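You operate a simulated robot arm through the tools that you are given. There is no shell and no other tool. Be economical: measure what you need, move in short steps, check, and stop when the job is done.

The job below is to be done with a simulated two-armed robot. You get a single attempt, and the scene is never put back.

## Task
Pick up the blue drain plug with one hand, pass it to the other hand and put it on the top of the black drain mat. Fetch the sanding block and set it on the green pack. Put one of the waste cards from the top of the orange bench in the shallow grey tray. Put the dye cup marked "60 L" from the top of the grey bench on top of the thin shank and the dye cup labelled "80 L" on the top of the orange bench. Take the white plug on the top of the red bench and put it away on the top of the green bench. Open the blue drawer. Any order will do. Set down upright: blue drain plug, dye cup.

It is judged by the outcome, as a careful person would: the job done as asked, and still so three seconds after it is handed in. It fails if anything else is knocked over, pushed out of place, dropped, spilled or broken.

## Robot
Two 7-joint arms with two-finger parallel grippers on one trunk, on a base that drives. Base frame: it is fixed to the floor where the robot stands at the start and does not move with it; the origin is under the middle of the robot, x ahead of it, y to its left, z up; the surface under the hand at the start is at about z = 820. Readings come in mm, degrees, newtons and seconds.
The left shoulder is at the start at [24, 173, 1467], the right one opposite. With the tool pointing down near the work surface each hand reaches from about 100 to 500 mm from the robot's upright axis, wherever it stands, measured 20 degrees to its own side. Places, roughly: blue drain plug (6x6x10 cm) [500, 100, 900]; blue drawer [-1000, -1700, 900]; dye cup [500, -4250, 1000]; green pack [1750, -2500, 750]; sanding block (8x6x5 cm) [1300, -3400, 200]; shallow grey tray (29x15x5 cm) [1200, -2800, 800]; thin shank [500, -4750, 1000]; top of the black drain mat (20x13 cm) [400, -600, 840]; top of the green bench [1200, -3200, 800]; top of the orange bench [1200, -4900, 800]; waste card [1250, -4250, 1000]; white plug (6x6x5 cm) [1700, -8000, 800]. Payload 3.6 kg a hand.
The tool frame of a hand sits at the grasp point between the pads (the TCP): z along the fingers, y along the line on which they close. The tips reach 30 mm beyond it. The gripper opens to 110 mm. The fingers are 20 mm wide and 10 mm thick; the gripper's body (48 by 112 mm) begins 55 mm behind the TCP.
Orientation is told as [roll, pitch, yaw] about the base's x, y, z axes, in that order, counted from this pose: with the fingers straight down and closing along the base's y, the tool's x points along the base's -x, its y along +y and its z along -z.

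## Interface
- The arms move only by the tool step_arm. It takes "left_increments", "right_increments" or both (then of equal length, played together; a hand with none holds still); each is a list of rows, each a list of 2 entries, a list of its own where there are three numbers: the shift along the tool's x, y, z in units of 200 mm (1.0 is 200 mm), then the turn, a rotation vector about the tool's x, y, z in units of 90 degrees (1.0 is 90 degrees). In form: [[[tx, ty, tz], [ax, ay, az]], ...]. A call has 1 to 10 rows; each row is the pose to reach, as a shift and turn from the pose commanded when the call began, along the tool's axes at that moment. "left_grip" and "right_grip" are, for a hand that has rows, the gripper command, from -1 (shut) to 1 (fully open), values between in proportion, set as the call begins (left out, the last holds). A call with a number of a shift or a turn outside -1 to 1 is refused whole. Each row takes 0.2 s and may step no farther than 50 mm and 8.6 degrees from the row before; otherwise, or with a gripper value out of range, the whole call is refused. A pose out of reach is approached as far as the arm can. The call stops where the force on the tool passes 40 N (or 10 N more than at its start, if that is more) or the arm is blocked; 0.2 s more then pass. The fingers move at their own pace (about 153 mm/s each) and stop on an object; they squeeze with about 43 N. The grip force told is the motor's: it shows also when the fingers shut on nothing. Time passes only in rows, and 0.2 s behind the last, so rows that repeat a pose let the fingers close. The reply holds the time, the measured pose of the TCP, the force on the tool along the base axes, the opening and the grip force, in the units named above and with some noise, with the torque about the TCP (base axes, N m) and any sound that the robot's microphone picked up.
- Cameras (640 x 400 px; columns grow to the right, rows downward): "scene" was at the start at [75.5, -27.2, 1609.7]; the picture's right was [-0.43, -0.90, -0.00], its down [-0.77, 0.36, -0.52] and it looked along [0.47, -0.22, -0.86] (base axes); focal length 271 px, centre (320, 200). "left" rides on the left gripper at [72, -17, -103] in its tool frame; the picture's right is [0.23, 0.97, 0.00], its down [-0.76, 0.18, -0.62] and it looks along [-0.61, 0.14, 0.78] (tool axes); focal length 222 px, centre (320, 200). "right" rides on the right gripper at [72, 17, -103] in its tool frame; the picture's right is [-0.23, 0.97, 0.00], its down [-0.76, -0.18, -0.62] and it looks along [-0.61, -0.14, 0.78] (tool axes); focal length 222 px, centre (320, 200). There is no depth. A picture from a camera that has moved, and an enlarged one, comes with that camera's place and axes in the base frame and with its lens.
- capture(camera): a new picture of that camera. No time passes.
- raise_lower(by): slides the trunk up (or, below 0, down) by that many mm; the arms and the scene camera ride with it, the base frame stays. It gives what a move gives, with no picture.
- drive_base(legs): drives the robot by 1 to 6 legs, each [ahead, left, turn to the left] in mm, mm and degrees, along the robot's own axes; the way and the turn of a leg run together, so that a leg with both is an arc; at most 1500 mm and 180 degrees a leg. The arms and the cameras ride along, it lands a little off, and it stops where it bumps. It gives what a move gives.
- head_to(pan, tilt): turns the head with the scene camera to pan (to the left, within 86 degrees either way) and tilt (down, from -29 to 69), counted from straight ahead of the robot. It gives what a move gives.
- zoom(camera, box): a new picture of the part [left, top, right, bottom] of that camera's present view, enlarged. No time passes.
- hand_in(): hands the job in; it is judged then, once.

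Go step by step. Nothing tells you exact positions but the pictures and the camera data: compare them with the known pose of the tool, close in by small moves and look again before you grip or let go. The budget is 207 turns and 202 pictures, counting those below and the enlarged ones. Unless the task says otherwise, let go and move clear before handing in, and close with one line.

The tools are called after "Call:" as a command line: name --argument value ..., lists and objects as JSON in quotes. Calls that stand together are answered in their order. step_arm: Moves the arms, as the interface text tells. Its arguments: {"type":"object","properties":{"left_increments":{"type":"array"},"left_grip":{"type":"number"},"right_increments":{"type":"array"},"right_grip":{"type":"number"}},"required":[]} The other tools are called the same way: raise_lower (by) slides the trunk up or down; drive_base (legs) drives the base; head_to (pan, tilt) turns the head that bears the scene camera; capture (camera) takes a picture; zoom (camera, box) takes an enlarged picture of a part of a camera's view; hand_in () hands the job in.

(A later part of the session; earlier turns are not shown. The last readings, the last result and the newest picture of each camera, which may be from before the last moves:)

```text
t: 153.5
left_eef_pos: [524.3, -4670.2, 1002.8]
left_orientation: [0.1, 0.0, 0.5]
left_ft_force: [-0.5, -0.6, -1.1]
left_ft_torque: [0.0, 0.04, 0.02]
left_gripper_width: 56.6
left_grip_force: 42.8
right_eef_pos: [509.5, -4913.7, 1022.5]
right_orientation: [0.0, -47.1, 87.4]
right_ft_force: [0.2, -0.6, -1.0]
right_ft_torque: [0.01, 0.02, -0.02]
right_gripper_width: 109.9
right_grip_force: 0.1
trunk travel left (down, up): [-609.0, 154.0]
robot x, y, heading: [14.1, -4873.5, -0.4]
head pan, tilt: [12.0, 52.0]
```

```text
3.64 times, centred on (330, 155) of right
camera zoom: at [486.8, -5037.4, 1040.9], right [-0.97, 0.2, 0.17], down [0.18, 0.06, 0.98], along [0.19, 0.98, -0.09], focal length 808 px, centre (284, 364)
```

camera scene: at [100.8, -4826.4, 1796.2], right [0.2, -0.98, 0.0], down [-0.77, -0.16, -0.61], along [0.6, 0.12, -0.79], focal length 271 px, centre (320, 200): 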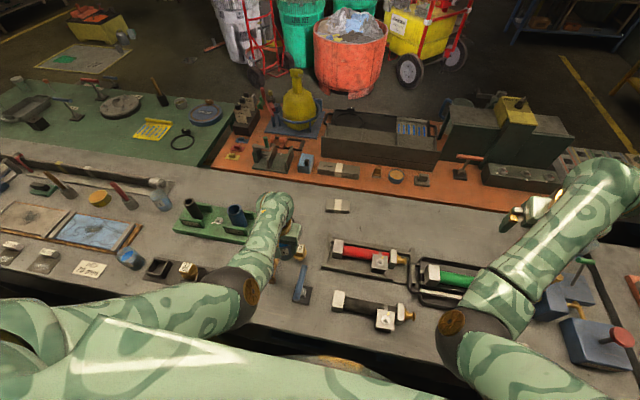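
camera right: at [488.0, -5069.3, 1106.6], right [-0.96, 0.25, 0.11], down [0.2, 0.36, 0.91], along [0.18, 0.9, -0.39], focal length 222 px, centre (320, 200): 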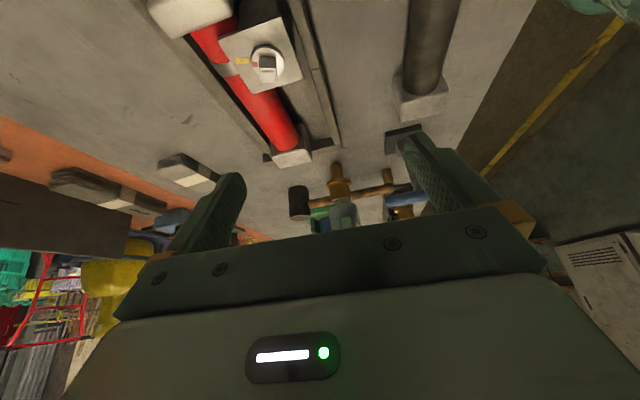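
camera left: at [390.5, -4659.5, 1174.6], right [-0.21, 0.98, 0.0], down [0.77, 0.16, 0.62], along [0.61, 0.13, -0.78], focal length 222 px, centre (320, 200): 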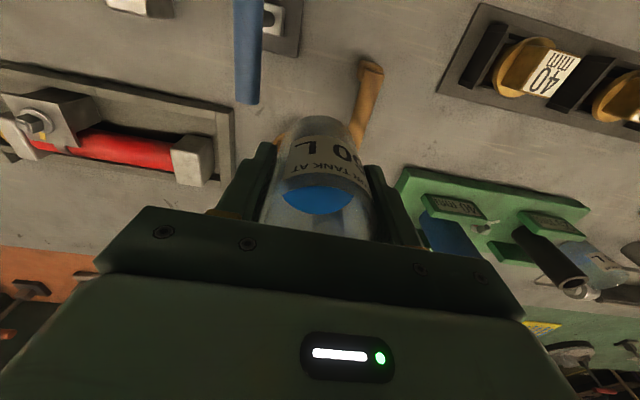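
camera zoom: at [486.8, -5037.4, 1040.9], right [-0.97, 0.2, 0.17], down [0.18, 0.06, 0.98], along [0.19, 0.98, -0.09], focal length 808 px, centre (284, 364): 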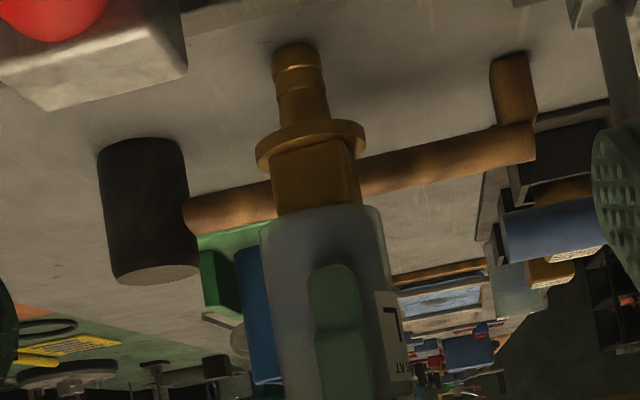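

Call:
step_arm --left_increments '[[[0, 0, 0.008], [0, 0, 0]], [[0, 0, 0.008], [0, 0, 0]]]'

Call:
step_arm --left_increments '[[[0, 0, 0.008], [0, 0, 0]], [[0, 0, 0.008], [0, 0, 0]]]'

Call:
step_arm --left_increments '[[[0, 0, 0.006], [0, 0, 0]], [[0, 0, 0.006], [0, 0, 0]]]'

```text
t: 154.1
left_eef_pos: [525.0, -4670.9, 1001.3]
left_orientation: [0.1, 0.1, 0.5]
left_ft_force: [0.1, -0.1, -0.9]
left_ft_torque: [-0.03, 0.01, 0.01]
left_gripper_width: 56.8
left_grip_force: 43.0
right_eef_pos: [509.3, -4913.1, 1022.7]
right_orientation: [-0.2, -47.1, 87.3]
right_ft_force: [-0.2, 0.1, -0.4]
right_ft_torque: [0.02, -0.02, -0.02]
right_gripper_width: 109.8
right_grip_force: 0.0
trunk travel left (down, up): [-609.0, 154.0]
robot x, y, heading: [18.1, -4870.6, -0.5]
head pan, tilt: [12.0, 52.0]
```

```text
t: 154.7
left_eef_pos: [522.9, -4669.7, 1000.9]
left_orientation: [0.0, -0.1, 0.5]
left_ft_force: [-0.9, -0.1, 2.7]
left_ft_torque: [0.0, 0.06, -0.04]
left_gripper_width: 56.5
left_grip_force: 42.7
right_eef_pos: [508.7, -4913.0, 1023.6]
right_orientation: [-0.1, -46.9, 87.4]
right_ft_force: [-0.1, 0.1, 0.2]
right_ft_torque: [-0.05, 0.01, 0.0]
right_gripper_width: 110.1
right_grip_force: 0.0
trunk travel left (down, up): [-609.0, 154.0]
robot x, y, heading: [15.5, -4869.8, -0.5]
head pan, tilt: [12.0, 52.0]
```

```text
t: 155.3
left_eef_pos: [524.8, -4670.0, 1000.1]
left_orientation: [0.1, -0.1, 0.6]
left_ft_force: [-0.6, 0.6, 12.1]
left_ft_torque: [0.06, 0.01, 0.01]
left_gripper_width: 56.8
left_grip_force: 42.3
right_eef_pos: [508.4, -4913.9, 1023.6]
right_orientation: [-0.1, -47.1, 87.3]
right_ft_force: [-0.3, -0.6, -0.5]
right_ft_torque: [-0.02, -0.01, 0.02]
right_gripper_width: 109.9
right_grip_force: 0.2
trunk travel left (down, up): [-609.0, 154.0]
robot x, y, heading: [18.7, -4868.4, -0.5]
head pan, tilt: [12.0, 52.0]
```

Contact reads 12 N with almost no torque, so the cup is centred. I'll ease off and open a little.

Call:
step_arm --left_increments '[[[0, 0, -0.004], [0, 0, 0]], [[0, 0, -0.004], [0, 0, 0]]]'

Call:
step_arm --left_increments '[[[0, 0, 0], [0, 0, 0]], [[0, 0, 0], [0, 0, 0]], [[0, 0, 0], [0, 0, 0]]]' --left_grip 0.35

Call:
zoom --camera "right" --box '[250, 100, 410, 210]'

Call:
capture --camera "left"

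```text
t: 155.9
left_eef_pos: [525.5, -4670.6, 1000.4]
left_orientation: [0.2, 0.0, 0.5]
left_ft_force: [0.4, 1.3, 13.9]
left_ft_torque: [0.15, -0.09, 0.05]
left_gripper_width: 56.8
left_grip_force: 43.0
right_eef_pos: [509.1, -4913.2, 1021.5]
right_orientation: [-0.1, -47.0, 87.4]
right_ft_force: [0.0, -0.5, -1.2]
right_ft_torque: [0.01, 0.0, 0.01]
right_gripper_width: 109.8
right_grip_force: 0.1
trunk travel left (down, up): [-609.0, 154.0]
robot x, y, heading: [14.9, -4869.6, -0.6]
head pan, tilt: [12.0, 52.0]
```

```text
t: 156.7
left_eef_pos: [524.6, -4670.7, 998.2]
left_orientation: [0.2, 0.1, 0.5]
left_ft_force: [-0.1, -0.5, -0.3]
left_ft_torque: [0.0, 0.04, 0.0]
left_gripper_width: 74.3
left_grip_force: 0.0
right_eef_pos: [510.1, -4913.2, 1023.1]
right_orientation: [0.0, -47.0, 87.3]
right_ft_force: [0.1, -0.3, -0.1]
right_ft_torque: [0.02, 0.01, 0.01]
right_gripper_width: 110.2
right_grip_force: 0.1
trunk travel left (down, up): [-609.0, 154.0]
robot x, y, heading: [14.3, -4869.6, -0.6]
head pan, tilt: [12.0, 52.0]
```

```text
3.64 times, centred on (330, 155) of right
camera zoom: at [486.9, -5037.4, 1040.8], right [-0.97, 0.2, 0.17], down [0.18, 0.06, 0.98], along [0.19, 0.98, -0.09], focal length 808 px, centre (284, 364)
```

zoom: 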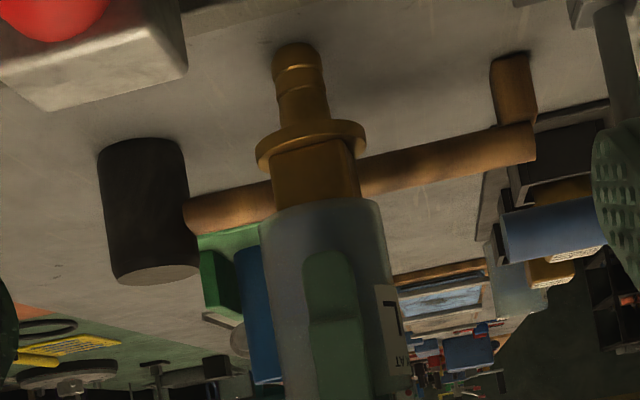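

```text
84 pictures are left
camera left: at [451.7, -4689.5, 1101.9], right [-0.24, 0.97, 0.0], down [0.76, 0.18, 0.62], along [0.6, 0.15, -0.78], focal length 222 px, centre (320, 200)
```

left: 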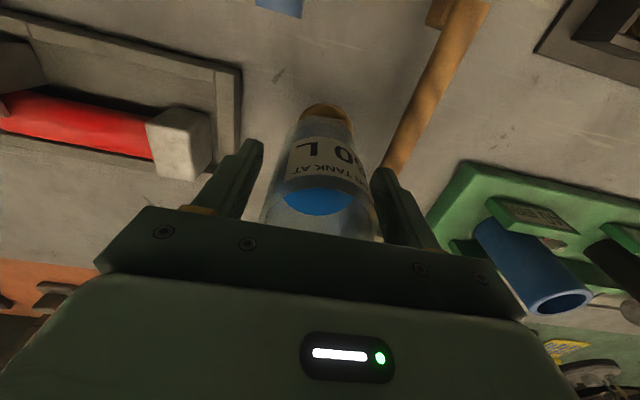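

Call:
step_arm --left_increments '[[[0, 0.005, 0], [0, 0, 0]], [[0, 0.01, 0], [0, 0, 0]]]' --left_grip 0.8

Call:
raise_lower --by 120

Call:
zoom --camera "scene" --box '[240, 180, 360, 270]'

```text
t: 157.3
left_eef_pos: [525.1, -4668.2, 998.0]
left_orientation: [0.1, 0.1, 0.5]
left_ft_force: [-0.2, 0.3, 0.3]
left_ft_torque: [-0.01, 0.02, -0.02]
left_gripper_width: 99.0
left_grip_force: 0.0
right_eef_pos: [510.1, -4913.0, 1022.1]
right_orientation: [-0.1, -47.0, 87.3]
right_ft_force: [0.1, -0.3, 0.2]
right_ft_torque: [0.03, 0.01, 0.01]
right_gripper_width: 110.0
right_grip_force: 0.1
trunk travel left (down, up): [-609.0, 154.0]
robot x, y, heading: [18.2, -4871.9, -0.5]
head pan, tilt: [12.0, 52.0]
```

```text
t: 158.8
left_eef_pos: [524.5, -4668.5, 1118.9]
left_orientation: [0.1, 0.1, 0.5]
left_ft_force: [0.0, 0.2, 0.0]
left_ft_torque: [0.0, 0.01, 0.02]
left_gripper_width: 99.1
left_grip_force: 0.0
right_eef_pos: [509.1, -4913.5, 1142.1]
right_orientation: [0.1, -47.0, 87.3]
right_ft_force: [-0.5, 0.0, -0.3]
right_ft_torque: [-0.02, -0.01, -0.01]
right_gripper_width: 110.1
right_grip_force: 0.1
trunk travel left (down, up): [-729.0, 34.0]
robot x, y, heading: [18.2, -4869.0, -0.6]
head pan, tilt: [12.0, 52.0]
```

```text
4.44 times, centred on (300, 225) of scene
camera zoom: at [101.3, -4853.6, 1766.3], right [0.2, -0.98, 0.0], down [-0.77, -0.16, -0.62], along [0.6, 0.12, -0.79], focal length 1205 px, centre (409, 89)
```

zoom: 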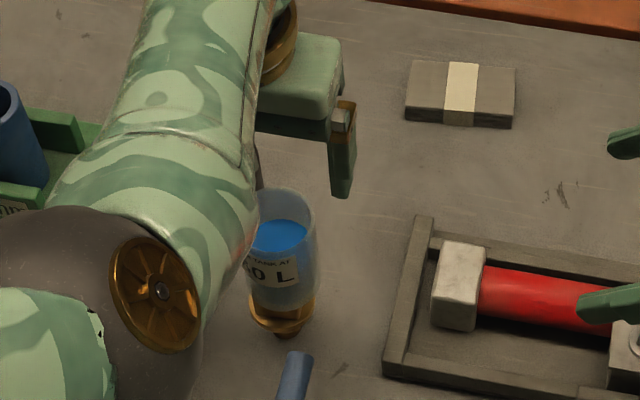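

The 60 L cup stands on the shank. I'll back off a little so nothing passes over it, then move across to the 80 L cup.

Call:
drive_base --legs '[[-110, 0, 0.5], [0, 585, 0]]'

Call:
head_to --pan 20 --tilt 58

Call:
capture --camera "scene"

Call:
capture --camera "left"

```text
t: 162.8
left_eef_pos: [411.1, -4100.6, 1119.7]
left_orientation: [0.1, 0.2, 1.2]
left_ft_force: [-0.4, 0.0, -1.2]
left_ft_torque: [0.01, 0.02, 0.0]
left_gripper_width: 99.1
left_grip_force: 0.1
right_eef_pos: [397.5, -4343.2, 1142.0]
right_orientation: [-0.1, -47.0, 88.0]
right_ft_force: [0.1, -0.2, -0.2]
right_ft_torque: [0.02, 0.02, -0.01]
right_gripper_width: 110.2
right_grip_force: 0.0
trunk travel left (down, up): [-729.0, 34.0]
robot x, y, heading: [-92.6, -4300.0, 0.2]
head pan, tilt: [12.0, 52.0]
```

```text
t: 163.5
left_eef_pos: [409.6, -4098.9, 1118.5]
left_orientation: [0.1, 0.1, 1.2]
left_ft_force: [0.3, -0.6, 0.1]
left_ft_torque: [-0.03, 0.0, 0.0]
left_gripper_width: 98.8
left_grip_force: 0.1
right_eef_pos: [399.3, -4343.0, 1143.1]
right_orientation: [-0.1, -46.9, 87.9]
right_ft_force: [0.6, 0.5, -0.3]
right_ft_torque: [-0.01, -0.01, 0.0]
right_gripper_width: 110.0
right_grip_force: 0.1
trunk travel left (down, up): [-729.0, 34.0]
robot x, y, heading: [-91.3, -4306.1, 0.0]
head pan, tilt: [20.0, 58.0]
```

```text
82 pictures are left
camera scene: at [-19.5, -4280.1, 1758.9], right [0.35, -0.94, 0.0], down [-0.8, -0.29, -0.53], along [0.5, 0.18, -0.85], focal length 271 px, centre (320, 200)
```

scene: 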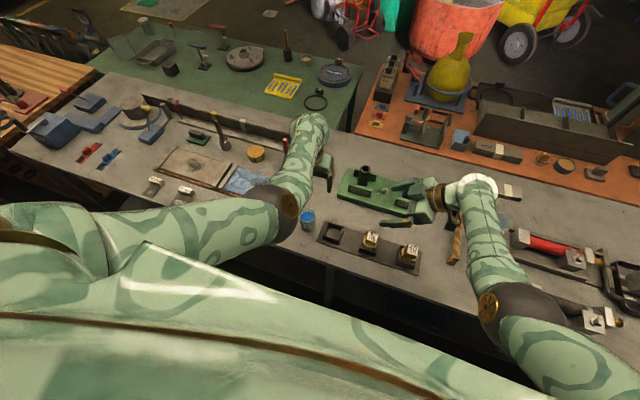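

```text
81 pictures are left
camera left: at [338.1, -4118.1, 1222.5], right [-0.25, 0.97, 0.0], down [0.76, 0.19, 0.62], along [0.6, 0.15, -0.78], focal length 222 px, centre (320, 200)
```

left: 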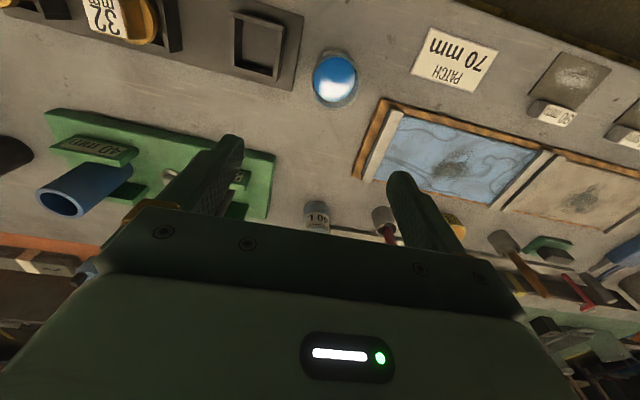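

Call:
step_arm --left_increments '[[[0.07, 0.025, 0], [0, 0, 0.007]], [[0.135, 0.05, 0], [0, 0, 0.013]]]'

Call:
raise_lower --by -120

Call:
capture --camera "left"

```text
t: 164.1
left_eef_pos: [393.5, -4072.6, 1129.1]
left_orientation: [1.0, -1.3, 1.0]
left_ft_force: [0.1, -0.8, 0.2]
left_ft_torque: [-0.03, 0.01, 0.03]
left_gripper_width: 99.0
left_grip_force: 0.1
right_eef_pos: [398.1, -4343.5, 1142.2]
right_orientation: [-0.2, -47.0, 87.9]
right_ft_force: [-0.2, 1.2, -0.1]
right_ft_torque: [0.02, 0.03, -0.02]
right_gripper_width: 109.9
right_grip_force: 0.1
trunk travel left (down, up): [-729.0, 34.0]
robot x, y, heading: [-98.1, -4306.4, 0.2]
head pan, tilt: [20.0, 58.0]
```

```text
t: 165.6
left_eef_pos: [385.5, -4058.4, 1000.7]
left_orientation: [2.3, -0.1, 1.5]
left_ft_force: [0.3, 0.1, 0.4]
left_ft_torque: [0.02, 0.03, -0.02]
left_gripper_width: 99.1
left_grip_force: 0.2
right_eef_pos: [397.6, -4342.8, 1021.8]
right_orientation: [-0.2, -47.0, 88.2]
right_ft_force: [-0.3, 0.7, -0.5]
right_ft_torque: [0.04, 0.02, 0.01]
right_gripper_width: 109.6
right_grip_force: 0.1
trunk travel left (down, up): [-609.0, 154.0]
robot x, y, heading: [-93.7, -4305.4, -0.0]
head pan, tilt: [20.0, 58.0]
```

```text
80 pictures are left
camera left: at [312.1, -4082.7, 1102.8], right [-0.25, 0.97, 0.04], down [0.76, 0.17, 0.63], along [0.6, 0.19, -0.77], focal length 222 px, centre (320, 200)
```

left: 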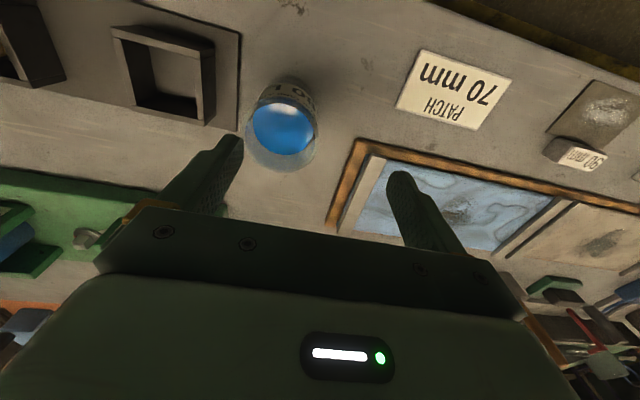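

Call:
drive_base --legs '[[0, -31, 0]]'

Call:
step_arm --left_increments '[[[0.01, 0, 0], [0.01, 0, 0.008]], [[0.02, 0, 0], [0.025, 0, 0.015]], [[0.02, 0, 0], [0.025, 0, 0.015]]]'

Call:
capture --camera "left"

```text
t: 166.4
left_eef_pos: [386.9, -4089.1, 999.8]
left_orientation: [1.9, -0.3, 1.5]
left_ft_force: [0.5, 0.5, 0.5]
left_ft_torque: [-0.01, 0.01, 0.03]
left_gripper_width: 99.0
left_grip_force: 0.1
right_eef_pos: [398.9, -4373.1, 1022.6]
right_orientation: [-0.2, -46.8, 88.1]
right_ft_force: [-0.5, 0.4, 0.6]
right_ft_torque: [-0.02, 0.03, 0.02]
right_gripper_width: 110.2
right_grip_force: 0.1
trunk travel left (down, up): [-609.0, 154.0]
robot x, y, heading: [-98.1, -4338.3, 0.7]
head pan, tilt: [20.0, 58.0]
```

```text
t: 167.2
left_eef_pos: [382.5, -4082.9, 1001.6]
left_orientation: [0.4, -0.3, 0.5]
left_ft_force: [1.2, 0.8, 0.8]
left_ft_torque: [0.01, 0.02, -0.01]
left_gripper_width: 98.7
left_grip_force: 0.0
right_eef_pos: [398.6, -4374.8, 1023.0]
right_orientation: [-0.1, -47.1, 88.2]
right_ft_force: [0.2, 0.5, 0.4]
right_ft_torque: [0.01, -0.03, 0.0]
right_gripper_width: 109.9
right_grip_force: 0.1
trunk travel left (down, up): [-609.0, 154.0]
robot x, y, heading: [-94.9, -4336.1, 0.3]
head pan, tilt: [20.0, 58.0]
```

```text
79 pictures are left
camera left: at [309.4, -4103.2, 1104.3], right [-0.24, 0.97, 0.01], down [0.76, 0.18, 0.63], along [0.61, 0.15, -0.78], focal length 222 px, centre (320, 200)
```

left: 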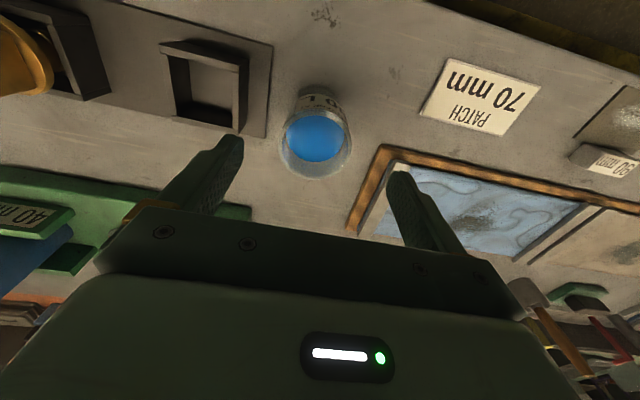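

Call:
step_arm --left_increments '[[[0.01, -0.01, 0.08], [0, 0, 0]], [[0.02, -0.025, 0.17], [0, 0, 0]], [[0.025, -0.03, 0.25], [0, 0, 0]]]' --left_grip 0.65

Call:
capture --camera "left"

```text
t: 168.0
left_eef_pos: [377.4, -4097.1, 951.8]
left_orientation: [-0.2, -0.3, 0.1]
left_ft_force: [-0.3, -0.2, 0.2]
left_ft_torque: [0.0, 0.02, -0.02]
left_gripper_width: 90.9
left_grip_force: 0.1
right_eef_pos: [399.3, -4374.1, 1023.8]
right_orientation: [-0.1, -47.0, 88.1]
right_ft_force: [0.5, -1.2, -0.7]
right_ft_torque: [-0.02, 0.0, -0.01]
right_gripper_width: 110.0
right_grip_force: 0.0
trunk travel left (down, up): [-609.0, 154.0]
robot x, y, heading: [-101.6, -4337.6, 0.2]
head pan, tilt: [20.0, 58.0]
```

```text
78 pictures are left
camera left: at [303.6, -4115.8, 1054.7], right [-0.23, 0.97, 0.0], down [0.76, 0.18, 0.63], along [0.61, 0.14, -0.78], focal length 222 px, centre (320, 200)
```

left: 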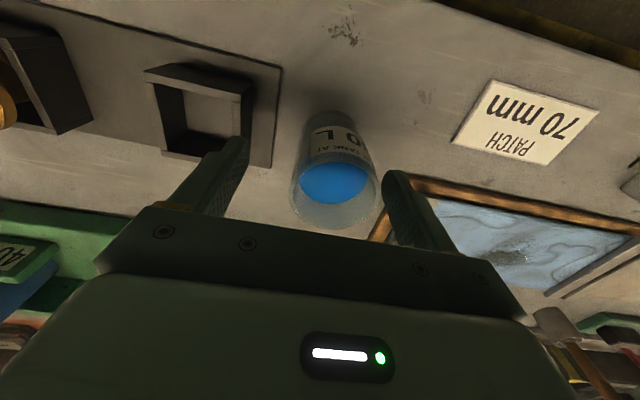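

Call:
step_arm --left_increments '[[[-0.01, 0.035, 0], [0, 0, 0]], [[-0.01, 0.035, 0.08], [0, 0, 0]], [[-0.01, 0.035, 0.17], [0, 0, 0]], [[-0.01, 0.035, 0.17], [0, 0, 0]]]'

Call:
capture --camera "left"

```text
t: 169.0
left_eef_pos: [380.2, -4089.2, 918.2]
left_orientation: [-0.1, -0.4, 0.2]
left_ft_force: [-0.4, -0.6, -0.3]
left_ft_torque: [0.0, 0.0, 0.0]
left_gripper_width: 90.9
left_grip_force: 0.1
right_eef_pos: [398.0, -4374.0, 1021.9]
right_orientation: [-0.1, -47.0, 88.1]
right_ft_force: [-0.1, 0.1, 0.3]
right_ft_torque: [-0.05, -0.04, 0.0]
right_gripper_width: 110.2
right_grip_force: 0.0
trunk travel left (down, up): [-609.0, 154.0]
robot x, y, heading: [-92.0, -4337.1, 0.2]
head pan, tilt: [20.0, 58.0]
```

```text
77 pictures are left
camera left: at [306.6, -4108.7, 1020.1], right [-0.23, 0.97, 0.0], down [0.76, 0.18, 0.63], along [0.61, 0.14, -0.78], focal length 222 px, centre (320, 200)
```

left: 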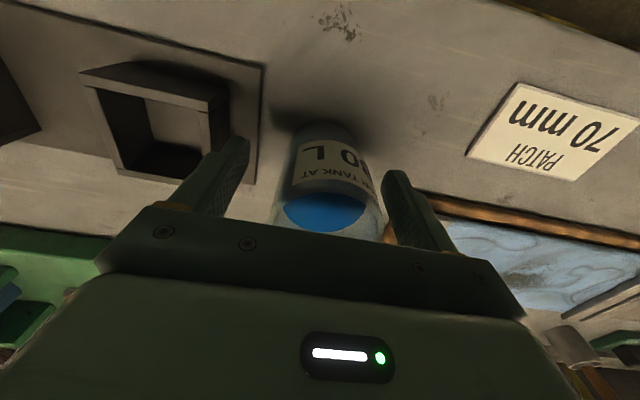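

Call:
step_arm --left_increments '[[[0, 0, 0], [0, 0, 0]], [[0, 0, 0], [0, 0, 0]], [[0, 0, 0], [0, 0, 0]], [[0, 0, 0], [0, 0, 0]]]' --left_grip -1

Call:
raise_lower --by 150

Call:
drive_base --legs '[[-260, 0, 0], [0, 0, -90]]'

Call:
head_to --pan 20 --tilt 25

Call:
capture --camera "scene"

```text
t: 170.0
left_eef_pos: [381.7, -4088.4, 916.5]
left_orientation: [-0.2, -0.3, 0.1]
left_ft_force: [-0.3, 1.2, 2.7]
left_ft_torque: [0.09, -0.03, 0.03]
left_gripper_width: 56.5
left_grip_force: 42.3
right_eef_pos: [397.0, -4374.0, 1024.0]
right_orientation: [-0.2, -47.0, 88.1]
right_ft_force: [0.0, -0.1, -0.9]
right_ft_torque: [0.06, 0.01, -0.01]
right_gripper_width: 110.1
right_grip_force: 0.0
trunk travel left (down, up): [-609.0, 154.0]
robot x, y, heading: [-90.9, -4336.3, 0.2]
head pan, tilt: [20.0, 58.0]
```

```text
t: 171.8
left_eef_pos: [379.5, -4089.0, 1067.3]
left_orientation: [-0.1, -0.3, 0.2]
left_ft_force: [-0.3, -0.4, -1.5]
left_ft_torque: [0.0, 0.02, -0.03]
left_gripper_width: 56.5
left_grip_force: 42.8
right_eef_pos: [398.3, -4374.1, 1172.3]
right_orientation: [-0.2, -47.0, 88.1]
right_ft_force: [-1.5, -0.5, -0.1]
right_ft_torque: [0.0, 0.01, -0.02]
right_gripper_width: 110.1
right_grip_force: 0.1
trunk travel left (down, up): [-759.0, 4.0]
robot x, y, heading: [-95.3, -4337.4, 0.2]
head pan, tilt: [20.0, 58.0]
```

```text
t: 177.5
left_eef_pos: [-110.5, -4817.5, 1069.0]
left_orientation: [-0.1, -0.1, -90.8]
left_ft_force: [0.0, 0.9, -1.5]
left_ft_torque: [0.0, 0.0, 0.03]
left_gripper_width: 55.4
left_grip_force: 43.3
right_eef_pos: [-395.1, -4831.5, 1172.5]
right_orientation: [-0.1, -47.1, -2.9]
right_ft_force: [-0.9, 0.8, 0.2]
right_ft_torque: [0.01, 0.0, 0.0]
right_gripper_width: 110.1
right_grip_force: 0.1
trunk travel left (down, up): [-759.0, 4.0]
robot x, y, heading: [-352.0, -4341.7, -90.8]
head pan, tilt: [20.0, 58.0]
```

```text
t: 178.5
left_eef_pos: [-110.8, -4819.3, 1067.9]
left_orientation: [-0.1, -0.3, -90.8]
left_ft_force: [0.2, -0.2, -1.8]
left_ft_torque: [0.04, 0.03, -0.01]
left_gripper_width: 55.5
left_grip_force: 42.3
right_eef_pos: [-396.2, -4831.3, 1172.8]
right_orientation: [-0.1, -47.1, -2.9]
right_ft_force: [-0.5, -0.1, 0.1]
right_ft_torque: [0.0, -0.01, 0.02]
right_gripper_width: 109.8
right_grip_force: 0.1
trunk travel left (down, up): [-759.0, 4.0]
robot x, y, heading: [-348.9, -4339.1, -90.7]
head pan, tilt: [20.0, 25.0]
```

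```text
76 pictures are left
camera scene: at [-321.0, -4434.7, 1836.3], right [-0.94, -0.33, 0.0], down [-0.14, 0.4, -0.91], along [0.3, -0.85, -0.42], focal length 271 px, centre (320, 200)
```

scene: 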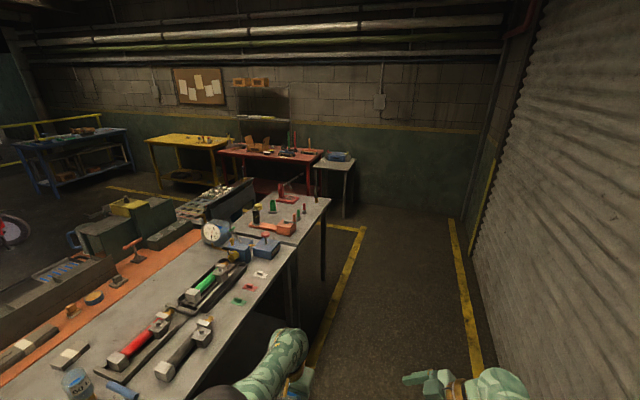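

I have the 80 L cup and it's upright. I'll drive down the aisle to the far end and look at the passage in front of the red bench.

Call:
drive_base --legs '[[0, 0, 0.7], [1300, 0, 0], [1050, 0, 0]]'

Call:
head_to --pan 50 --tilt 30

Call:
capture --camera "scene"

```text
t: 190.5
left_eef_pos: [-99.5, -7185.6, 1067.3]
left_orientation: [-0.1, -0.3, -89.9]
left_ft_force: [-0.5, 0.4, -2.2]
left_ft_torque: [0.04, 0.0, 0.0]
left_gripper_width: 54.9
left_grip_force: 43.4
right_eef_pos: [-384.8, -7203.0, 1173.5]
right_orientation: [-0.1, -47.0, -2.0]
right_ft_force: [-0.5, 0.1, 1.0]
right_ft_torque: [0.0, -0.01, 0.03]
right_gripper_width: 109.9
right_grip_force: 0.0
trunk travel left (down, up): [-759.0, 4.0]
robot x, y, heading: [-349.8, -6711.9, -89.7]
head pan, tilt: [20.0, 25.0]
```

```text
t: 191.4
left_eef_pos: [-100.0, -7186.0, 1067.1]
left_orientation: [-0.1, -0.3, -89.9]
left_ft_force: [0.3, 0.5, -1.2]
left_ft_torque: [0.0, 0.0, 0.01]
left_gripper_width: 54.9
left_grip_force: 42.9
right_eef_pos: [-384.5, -7202.3, 1173.5]
right_orientation: [-0.2, -47.0, -1.8]
right_ft_force: [0.8, 0.0, 0.1]
right_ft_torque: [-0.02, -0.03, -0.02]
right_gripper_width: 109.9
right_grip_force: 0.1
trunk travel left (down, up): [-759.0, 4.0]
robot x, y, heading: [-350.4, -6712.5, -90.0]
head pan, tilt: [50.0, 30.0]
```

```text
75 pictures are left
camera scene: at [-278.9, -6776.9, 1828.5], right [-0.64, -0.77, 0.0], down [-0.38, 0.32, -0.87], along [0.67, -0.55, -0.5], focal length 271 px, centre (320, 200)
```

scene: 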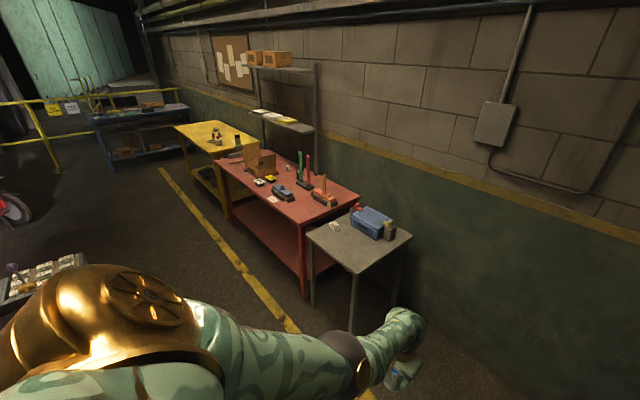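

Call:
zoom --camera "scene" --box '[190, 110, 430, 270]'

Call:
capture --camera "left"

```text
2.50 times, centred on (310, 190) of scene
camera zoom: at [-278.9, -6776.9, 1828.5], right [-0.64, -0.77, 0.0], down [-0.38, 0.32, -0.87], along [0.67, -0.55, -0.5], focal length 678 px, centre (345, 225)
```

zoom: 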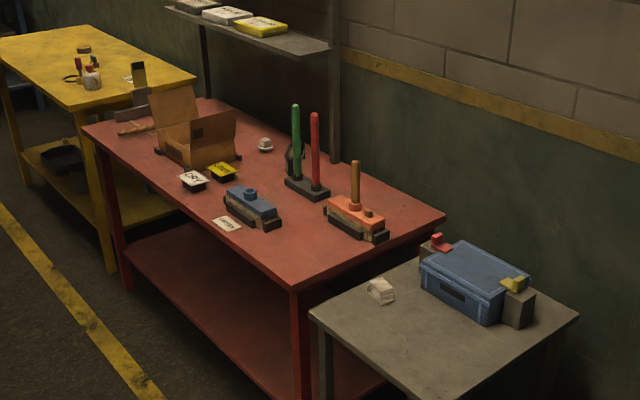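

```text
73 pictures are left
camera left: at [-117.9, -7113.7, 1170.4], right [0.97, 0.23, 0.0], down [0.18, -0.76, 0.63], along [0.14, -0.61, -0.78], focal length 222 px, centre (320, 200)
```

left: 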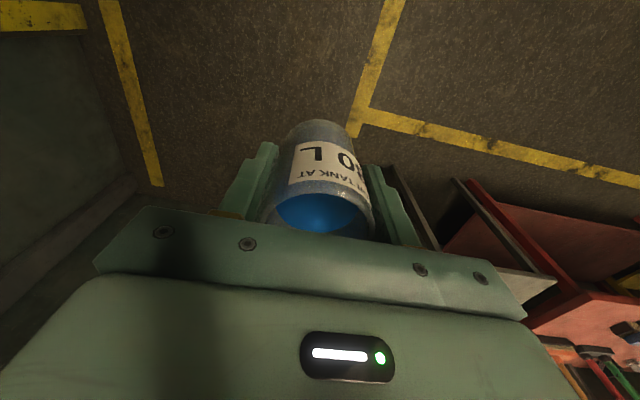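

The white plug is on the red bench near [1743, -8048], deep in, so both hands should be free for it. I'll deliver the 80 L cup to the orange bench first, through the passage.

Call:
drive_base --legs '[[0, 0, 90], [0, -260, 0], [1300, 0, 0], [900, 0, 0]]'

Call:
head_to --pan 75 --tilt 30

Call:
capture --camera "scene"

```text
t: 207.6
left_eef_pos: [2351.0, -6733.6, 1067.3]
left_orientation: [-0.1, -0.3, -0.4]
left_ft_force: [0.5, -0.5, -1.5]
left_ft_torque: [-0.01, 0.0, 0.0]
left_gripper_width: 54.2
left_grip_force: 42.5
right_eef_pos: [2366.6, -7018.6, 1172.6]
right_orientation: [-0.1, -47.0, 87.5]
right_ft_force: [0.3, 0.6, 0.0]
right_ft_torque: [0.02, 0.0, 0.02]
right_gripper_width: 110.0
right_grip_force: 0.0
trunk travel left (down, up): [-759.0, 4.0]
robot x, y, heading: [1874.0, -6979.9, -0.6]
head pan, tilt: [50.0, 30.0]
```

```text
t: 208.5
left_eef_pos: [2351.1, -6733.5, 1067.5]
left_orientation: [-0.2, -0.1, -0.6]
left_ft_force: [0.2, 0.6, -2.2]
left_ft_torque: [-0.02, 0.04, -0.02]
left_gripper_width: 54.3
left_grip_force: 42.8
right_eef_pos: [2367.0, -7017.9, 1172.4]
right_orientation: [-0.1, -47.0, 87.4]
right_ft_force: [1.2, 0.6, 0.5]
right_ft_torque: [0.01, 0.01, -0.02]
right_gripper_width: 110.0
right_grip_force: 0.0
trunk travel left (down, up): [-759.0, 4.0]
robot x, y, heading: [1873.4, -6975.9, -0.4]
head pan, tilt: [75.0, 30.0]
```

```text
72 pictures are left
camera scene: at [1908.4, -6886.6, 1828.5], right [0.96, -0.27, 0.0], down [-0.13, -0.48, -0.87], along [0.23, 0.83, -0.5], focal length 271 px, centre (320, 200)
```

scene: 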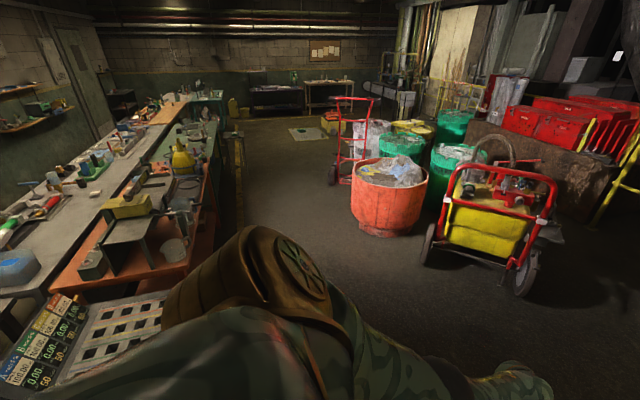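

Call:
drive_base --legs '[[0, 0, 90.4], [0, -170, 0], [1500, 0, 0]]'

Call:
head_to --pan 55 --tilt 40

Call:
capture --camera "scene"

```text
t: 220.7
left_eef_pos: [1875.6, -5016.4, 1067.3]
left_orientation: [-0.1, -0.2, 88.0]
left_ft_force: [-1.1, -0.2, -1.7]
left_ft_torque: [-0.04, -0.02, -0.01]
left_gripper_width: 54.0
left_grip_force: 43.5
right_eef_pos: [2160.0, -5009.1, 1172.1]
right_orientation: [-0.1, -47.0, 175.9]
right_ft_force: [-0.2, 0.6, -1.0]
right_ft_torque: [0.0, -0.05, -0.06]
right_gripper_width: 109.7
right_grip_force: 0.0
trunk travel left (down, up): [-759.0, 4.0]
robot x, y, heading: [2108.9, -5502.3, 88.2]
head pan, tilt: [75.0, 30.0]
```

```text
t: 221.5
left_eef_pos: [1875.7, -5016.6, 1067.5]
left_orientation: [-0.1, -0.2, 88.0]
left_ft_force: [0.2, 0.3, -1.8]
left_ft_torque: [-0.02, -0.01, -0.04]
left_gripper_width: 54.0
left_grip_force: 43.2
right_eef_pos: [2158.0, -5009.4, 1173.0]
right_orientation: [-0.1, -47.0, 175.9]
right_ft_force: [1.1, 0.7, 0.3]
right_ft_torque: [0.01, -0.02, 0.0]
right_gripper_width: 110.0
right_grip_force: 0.2
trunk travel left (down, up): [-759.0, 4.0]
robot x, y, heading: [2104.1, -5501.4, 88.3]
head pan, tilt: [55.0, 40.0]
```

```text
71 pictures are left
camera scene: at [2036.6, -5436.3, 1813.1], right [0.6, 0.8, 0.0], down [0.51, -0.39, -0.77], along [-0.61, 0.46, -0.64], focal length 271 px, centre (320, 200)
```

scene: 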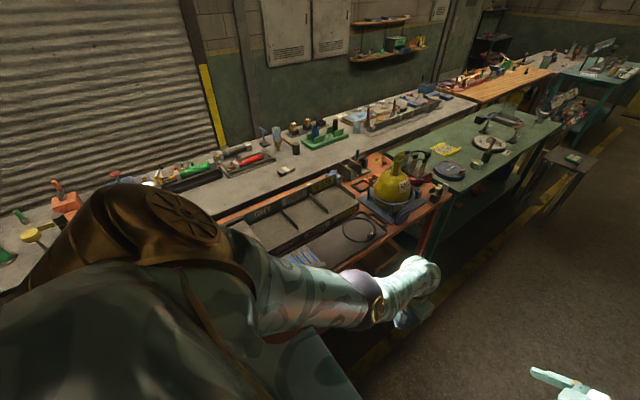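

Call:
zoom --camera "scene" --box '[230, 140, 470, 290]'

Call:
zoom --camera "scene" --box '[400, 90, 620, 230]'

```text
2.67 times, centred on (350, 215) of scene
camera zoom: at [2036.6, -5436.3, 1813.1], right [0.6, 0.8, 0.0], down [0.51, -0.39, -0.77], along [-0.61, 0.46, -0.64], focal length 723 px, centre (240, 160)
```

zoom: 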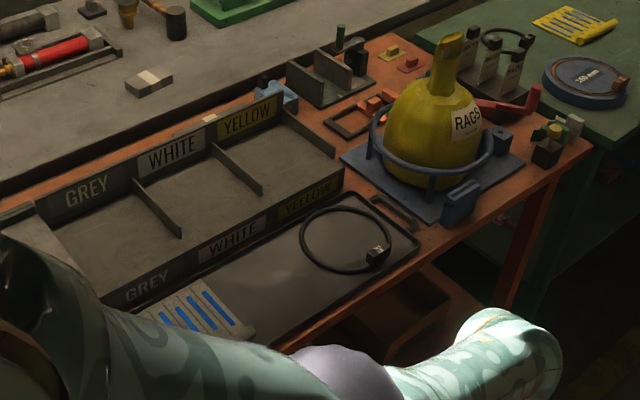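

```text
2.86 times, centred on (510, 160) of scene
camera zoom: at [2036.6, -5436.3, 1813.1], right [0.6, 0.8, 0.0], down [0.51, -0.39, -0.77], along [-0.61, 0.46, -0.64], focal length 775 px, centre (-223, 314)
```

zoom: 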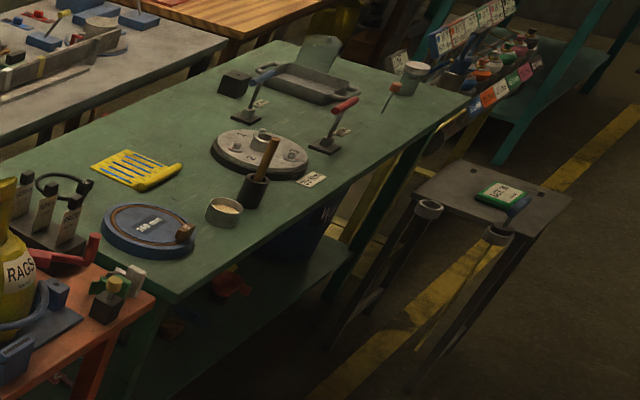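

Call:
drive_base --legs '[[0, 0, 1.7], [1355, 0, 0], [0, 0, 90]]'

Call:
head_to --pan 12 --tilt 52

Call:
capture --camera "scene"

Call:
capture --camera "left"

```text
t: 232.5
left_eef_pos: [1626.9, -4396.8, 1066.3]
left_orientation: [-0.1, -0.2, -179.2]
left_ft_force: [-0.5, -0.1, -1.9]
left_ft_torque: [0.0, -0.02, 0.0]
left_gripper_width: 53.6
left_grip_force: 43.3
right_eef_pos: [1603.8, -4112.3, 1172.7]
right_orientation: [-0.1, -47.0, -91.1]
right_ft_force: [-0.8, 1.0, 0.1]
right_ft_torque: [0.01, 0.0, 0.0]
right_gripper_width: 110.0
right_grip_force: 0.0
trunk travel left (down, up): [-759.0, 4.0]
robot x, y, heading: [2100.6, -4143.4, -179.3]
head pan, tilt: [55.0, 40.0]
```

```text
t: 233.6
left_eef_pos: [1626.3, -4396.5, 1067.3]
left_orientation: [-0.1, -0.2, -179.2]
left_ft_force: [0.2, 0.1, -2.0]
left_ft_torque: [0.0, -0.04, -0.01]
left_gripper_width: 53.6
left_grip_force: 42.6
right_eef_pos: [1604.6, -4111.6, 1172.3]
right_orientation: [-0.1, -46.9, -91.2]
right_ft_force: [-0.3, -0.2, 0.7]
right_ft_torque: [0.01, 0.0, 0.02]
right_gripper_width: 110.2
right_grip_force: 0.2
trunk travel left (down, up): [-759.0, 4.0]
robot x, y, heading: [2099.4, -4146.2, -178.8]
head pan, tilt: [12.0, 52.0]
```

```text
68 pictures are left
camera scene: at [2013.4, -4157.5, 1796.3], right [-0.22, 0.97, 0.0], down [0.77, 0.18, -0.62], along [-0.6, -0.14, -0.79], focal length 271 px, centre (320, 200)
```

scene: 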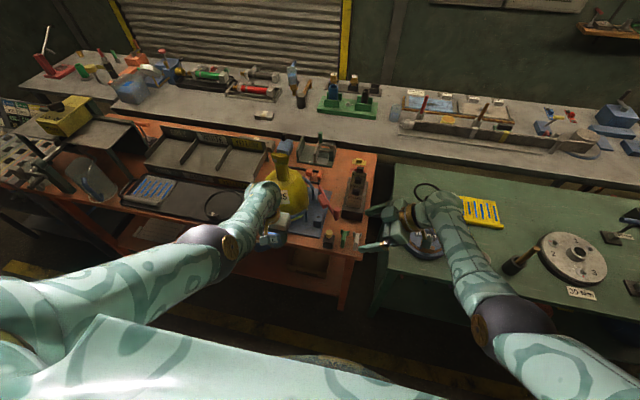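

```text
67 pictures are left
camera left: at [1697.9, -4379.5, 1170.3], right [0.24, -0.97, 0.0], down [-0.76, -0.19, 0.63], along [-0.61, -0.15, -0.78], focal length 222 px, centre (320, 200)
```

left: 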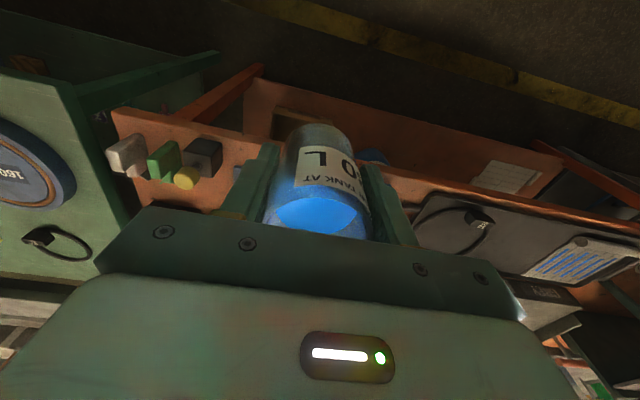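

Call:
zoom --camera "scene" --box '[240, 140, 400, 260]'

```text
3.33 times, centred on (320, 200) of scene
camera zoom: at [2013.4, -4157.5, 1796.3], right [-0.22, 0.97, 0.0], down [0.77, 0.18, -0.62], along [-0.6, -0.14, -0.79], focal length 904 px, centre (320, 200)
```

zoom: 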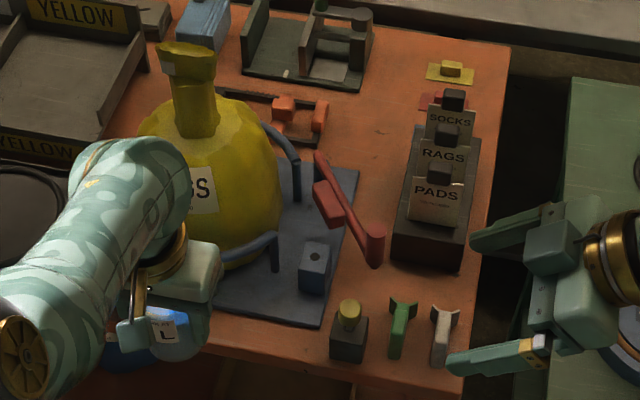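

Call:
zoom --camera "scene" --box '[0, 90, 260, 250]'

```text
2.46 times, centred on (130, 170) of scene
camera zoom: at [2013.4, -4157.5, 1796.3], right [-0.22, 0.97, 0.0], down [0.77, 0.18, -0.62], along [-0.6, -0.14, -0.79], focal length 668 px, centre (788, 274)
```

zoom: 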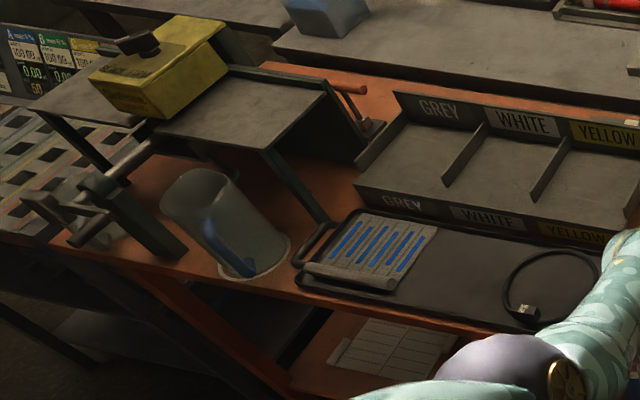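

The cards are in the holder facing me. There's a small free spot for the cup near [1418, -4239] between the flask base and the card holder. First I'll fold the right hand out of the way.

Call:
step_arm --right_increments '[[[0.04, 0.05, -0.1], [0, 0.087, 0]], [[0.09, 0.1, -0.2], [0, 0.174, 0]], [[0.13, 0.15, -0.3], [0, 0.26, 0]], [[0.18, 0.2, -0.4], [0, 0.347, 0]], [[0.22, 0.25, -0.5], [0, 0.434, 0]], [[0.265, 0.3, -0.575], [0, 0.52, 0]]]'

Call:
step_arm --right_increments '[[[0.1, 0.03, 0], [0, 0, 0.093]], [[0.2, 0.06, 0], [0, 0, 0.186]], [[0.3, 0.09, 0], [0, 0, 0.28]], [[0.4, 0.12, 0], [0, 0, 0.373]], [[0.5, 0.15, 0], [0, 0, 0.466]], [[0.6, 0.18, 0], [0, 0, 0.56]], [[0.7, 0.21, 0], [0, 0, 0.653]], [[0.8, 0.24, 0], [0, 0, 0.746]], [[0.9, 0.27, 0], [0, 0, 0.84]], [[1.0, 0.3, 0], [0, 0, 0.93]]]'

```text
t: 235.0
left_eef_pos: [1627.3, -4394.6, 1068.6]
left_orientation: [-0.1, -0.3, -179.2]
left_ft_force: [0.2, 0.6, -2.9]
left_ft_torque: [0.0, -0.01, 0.02]
left_gripper_width: 53.2
left_grip_force: 43.3
right_eef_pos: [1667.1, -3992.6, 1211.5]
right_orientation: [-0.1, -0.1, -91.3]
right_ft_force: [0.8, -0.6, 0.5]
right_ft_torque: [-0.02, -0.02, 0.01]
right_gripper_width: 110.0
right_grip_force: 0.0
trunk travel left (down, up): [-759.0, 4.0]
robot x, y, heading: [2096.8, -4144.3, -179.0]
head pan, tilt: [12.0, 52.0]
```

```text
t: 237.2
left_eef_pos: [1626.7, -4394.5, 1067.2]
left_orientation: [-0.1, -0.3, -179.2]
left_ft_force: [-0.4, -0.3, -1.1]
left_ft_torque: [-0.03, -0.02, 0.04]
left_gripper_width: 53.3
left_grip_force: 42.7
right_eef_pos: [1732.2, -3793.3, 1211.2]
right_orientation: [0.1, -0.2, -175.2]
right_ft_force: [-0.4, -0.7, -0.6]
right_ft_torque: [-0.02, 0.02, 0.01]
right_gripper_width: 110.1
right_grip_force: 0.1
trunk travel left (down, up): [-759.0, 4.0]
robot x, y, heading: [2096.8, -4144.4, -179.1]
head pan, tilt: [12.0, 52.0]
```

Call:
drive_base --legs '[[0, -155, -1], [195, 0, 0]]'

Call:
zoom --camera "scene" --box '[220, 140, 420, 300]'

Call:
capture --camera "left"

```text
t: 239.8
left_eef_pos: [1424.0, -4231.6, 1067.6]
left_orientation: [-0.1, -0.3, 179.6]
left_ft_force: [-0.5, 0.1, -0.9]
left_ft_torque: [0.0, -0.03, -0.03]
left_gripper_width: 53.2
left_grip_force: 43.1
right_eef_pos: [1541.4, -3632.5, 1211.2]
right_orientation: [0.2, -0.1, -176.2]
right_ft_force: [0.4, 1.0, 0.1]
right_ft_torque: [0.0, 0.01, -0.03]
right_gripper_width: 109.8
right_grip_force: 0.2
trunk travel left (down, up): [-759.0, 4.0]
robot x, y, heading: [1901.8, -3987.8, 179.9]
head pan, tilt: [12.0, 52.0]
```

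```text
2.50 times, centred on (320, 220) of scene
camera zoom: at [1816.9, -4002.2, 1796.4], right [-0.2, 0.98, 0.0], down [0.77, 0.16, -0.62], along [-0.6, -0.12, -0.79], focal length 678 px, centre (320, 150)
```

zoom: 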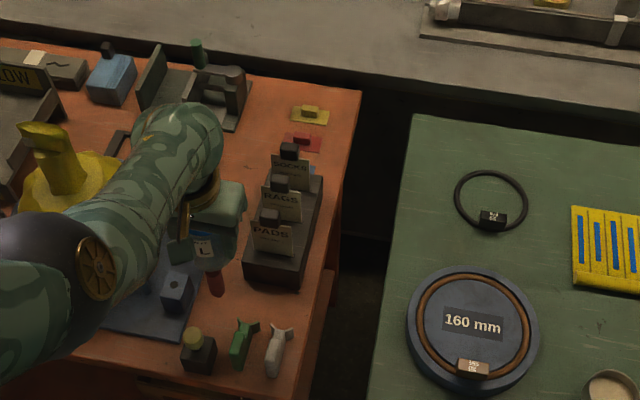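

```text
63 pictures are left
camera left: at [1496.2, -4217.4, 1170.7], right [0.22, -0.98, 0.0], down [-0.76, -0.17, 0.63], along [-0.61, -0.14, -0.78], focal length 222 px, centre (320, 200)
```

left: 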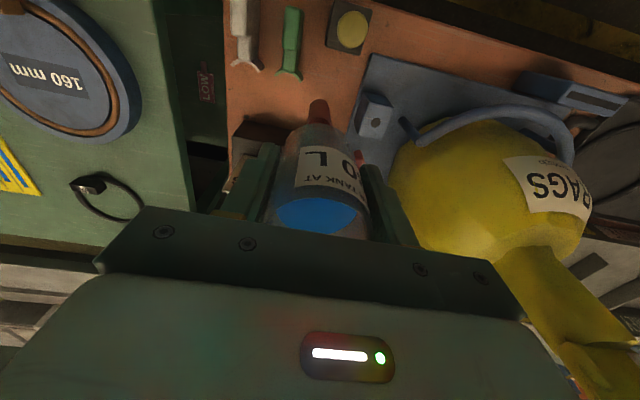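

Call:
zoom --camera "left" --box '[220, 0, 420, 150]'

```text
2.67 times, centred on (320, 75) of left
camera zoom: at [1496.2, -4217.4, 1170.7], right [0.22, -0.98, 0.0], down [-0.76, -0.17, 0.63], along [-0.61, -0.14, -0.78], focal length 592 px, centre (320, 533)
```

zoom: 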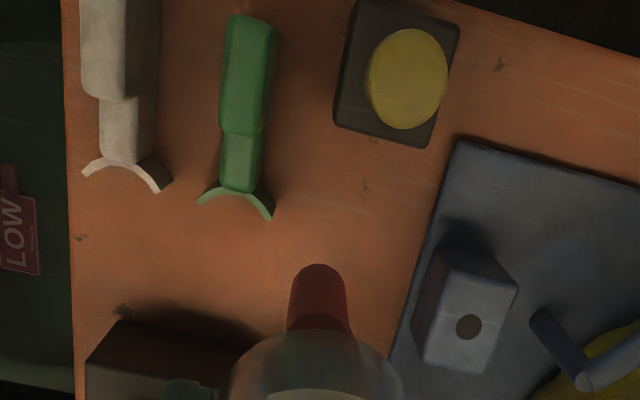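

The left-hand view shows no roomy pocket. The clear strip between the blue base and the bench's near edge, around [1511, -4335], will take the cup without touching anything, so I'll go there.

Call:
drive_base --legs '[[-88, 0, 0], [0, 103, 0]]'

Call:
zoom --camera "left" --box '[200, 0, 440, 150]'

Call:
zoom --camera "scene" --box '[200, 190, 330, 280]'

```text
t: 241.6
left_eef_pos: [1511.7, -4334.3, 1068.8]
left_orientation: [-0.1, -0.3, 179.6]
left_ft_force: [0.2, -0.8, -1.3]
left_ft_torque: [-0.01, 0.06, 0.01]
left_gripper_width: 53.5
left_grip_force: 42.3
right_eef_pos: [1629.8, -3734.7, 1210.8]
right_orientation: [0.2, -0.2, -176.2]
right_ft_force: [-0.5, 0.9, 0.3]
right_ft_torque: [-0.01, 0.03, 0.02]
right_gripper_width: 110.0
right_grip_force: 0.1
trunk travel left (down, up): [-759.0, 4.0]
robot x, y, heading: [1986.5, -4089.6, 180.0]
head pan, tilt: [12.0, 52.0]
```

```text
2.67 times, centred on (320, 75) of left
camera zoom: at [1584.4, -4318.3, 1171.2], right [0.22, -0.98, 0.0], down [-0.76, -0.17, 0.63], along [-0.61, -0.14, -0.78], focal length 592 px, centre (320, 533)
```

zoom: 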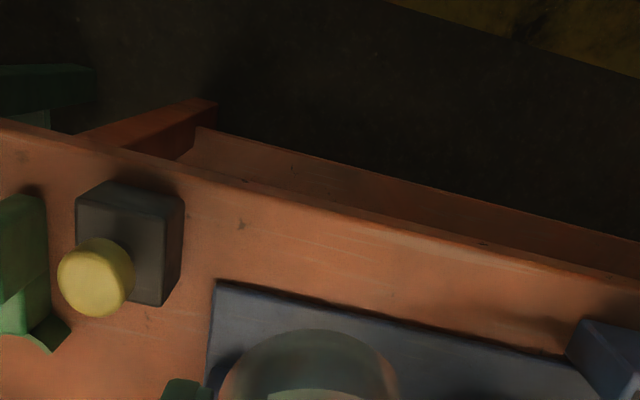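

```text
4.44 times, centred on (265, 235) of scene
camera zoom: at [1905.3, -4102.2, 1796.4], right [-0.2, 0.98, 0.0], down [0.77, 0.16, -0.62], along [-0.6, -0.13, -0.79], focal length 1205 px, centre (564, 44)
```

zoom: 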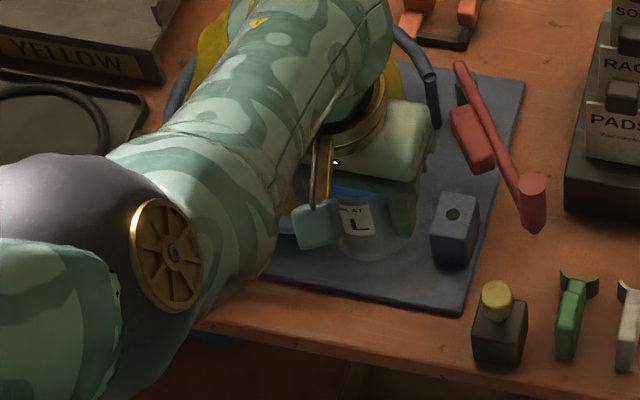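

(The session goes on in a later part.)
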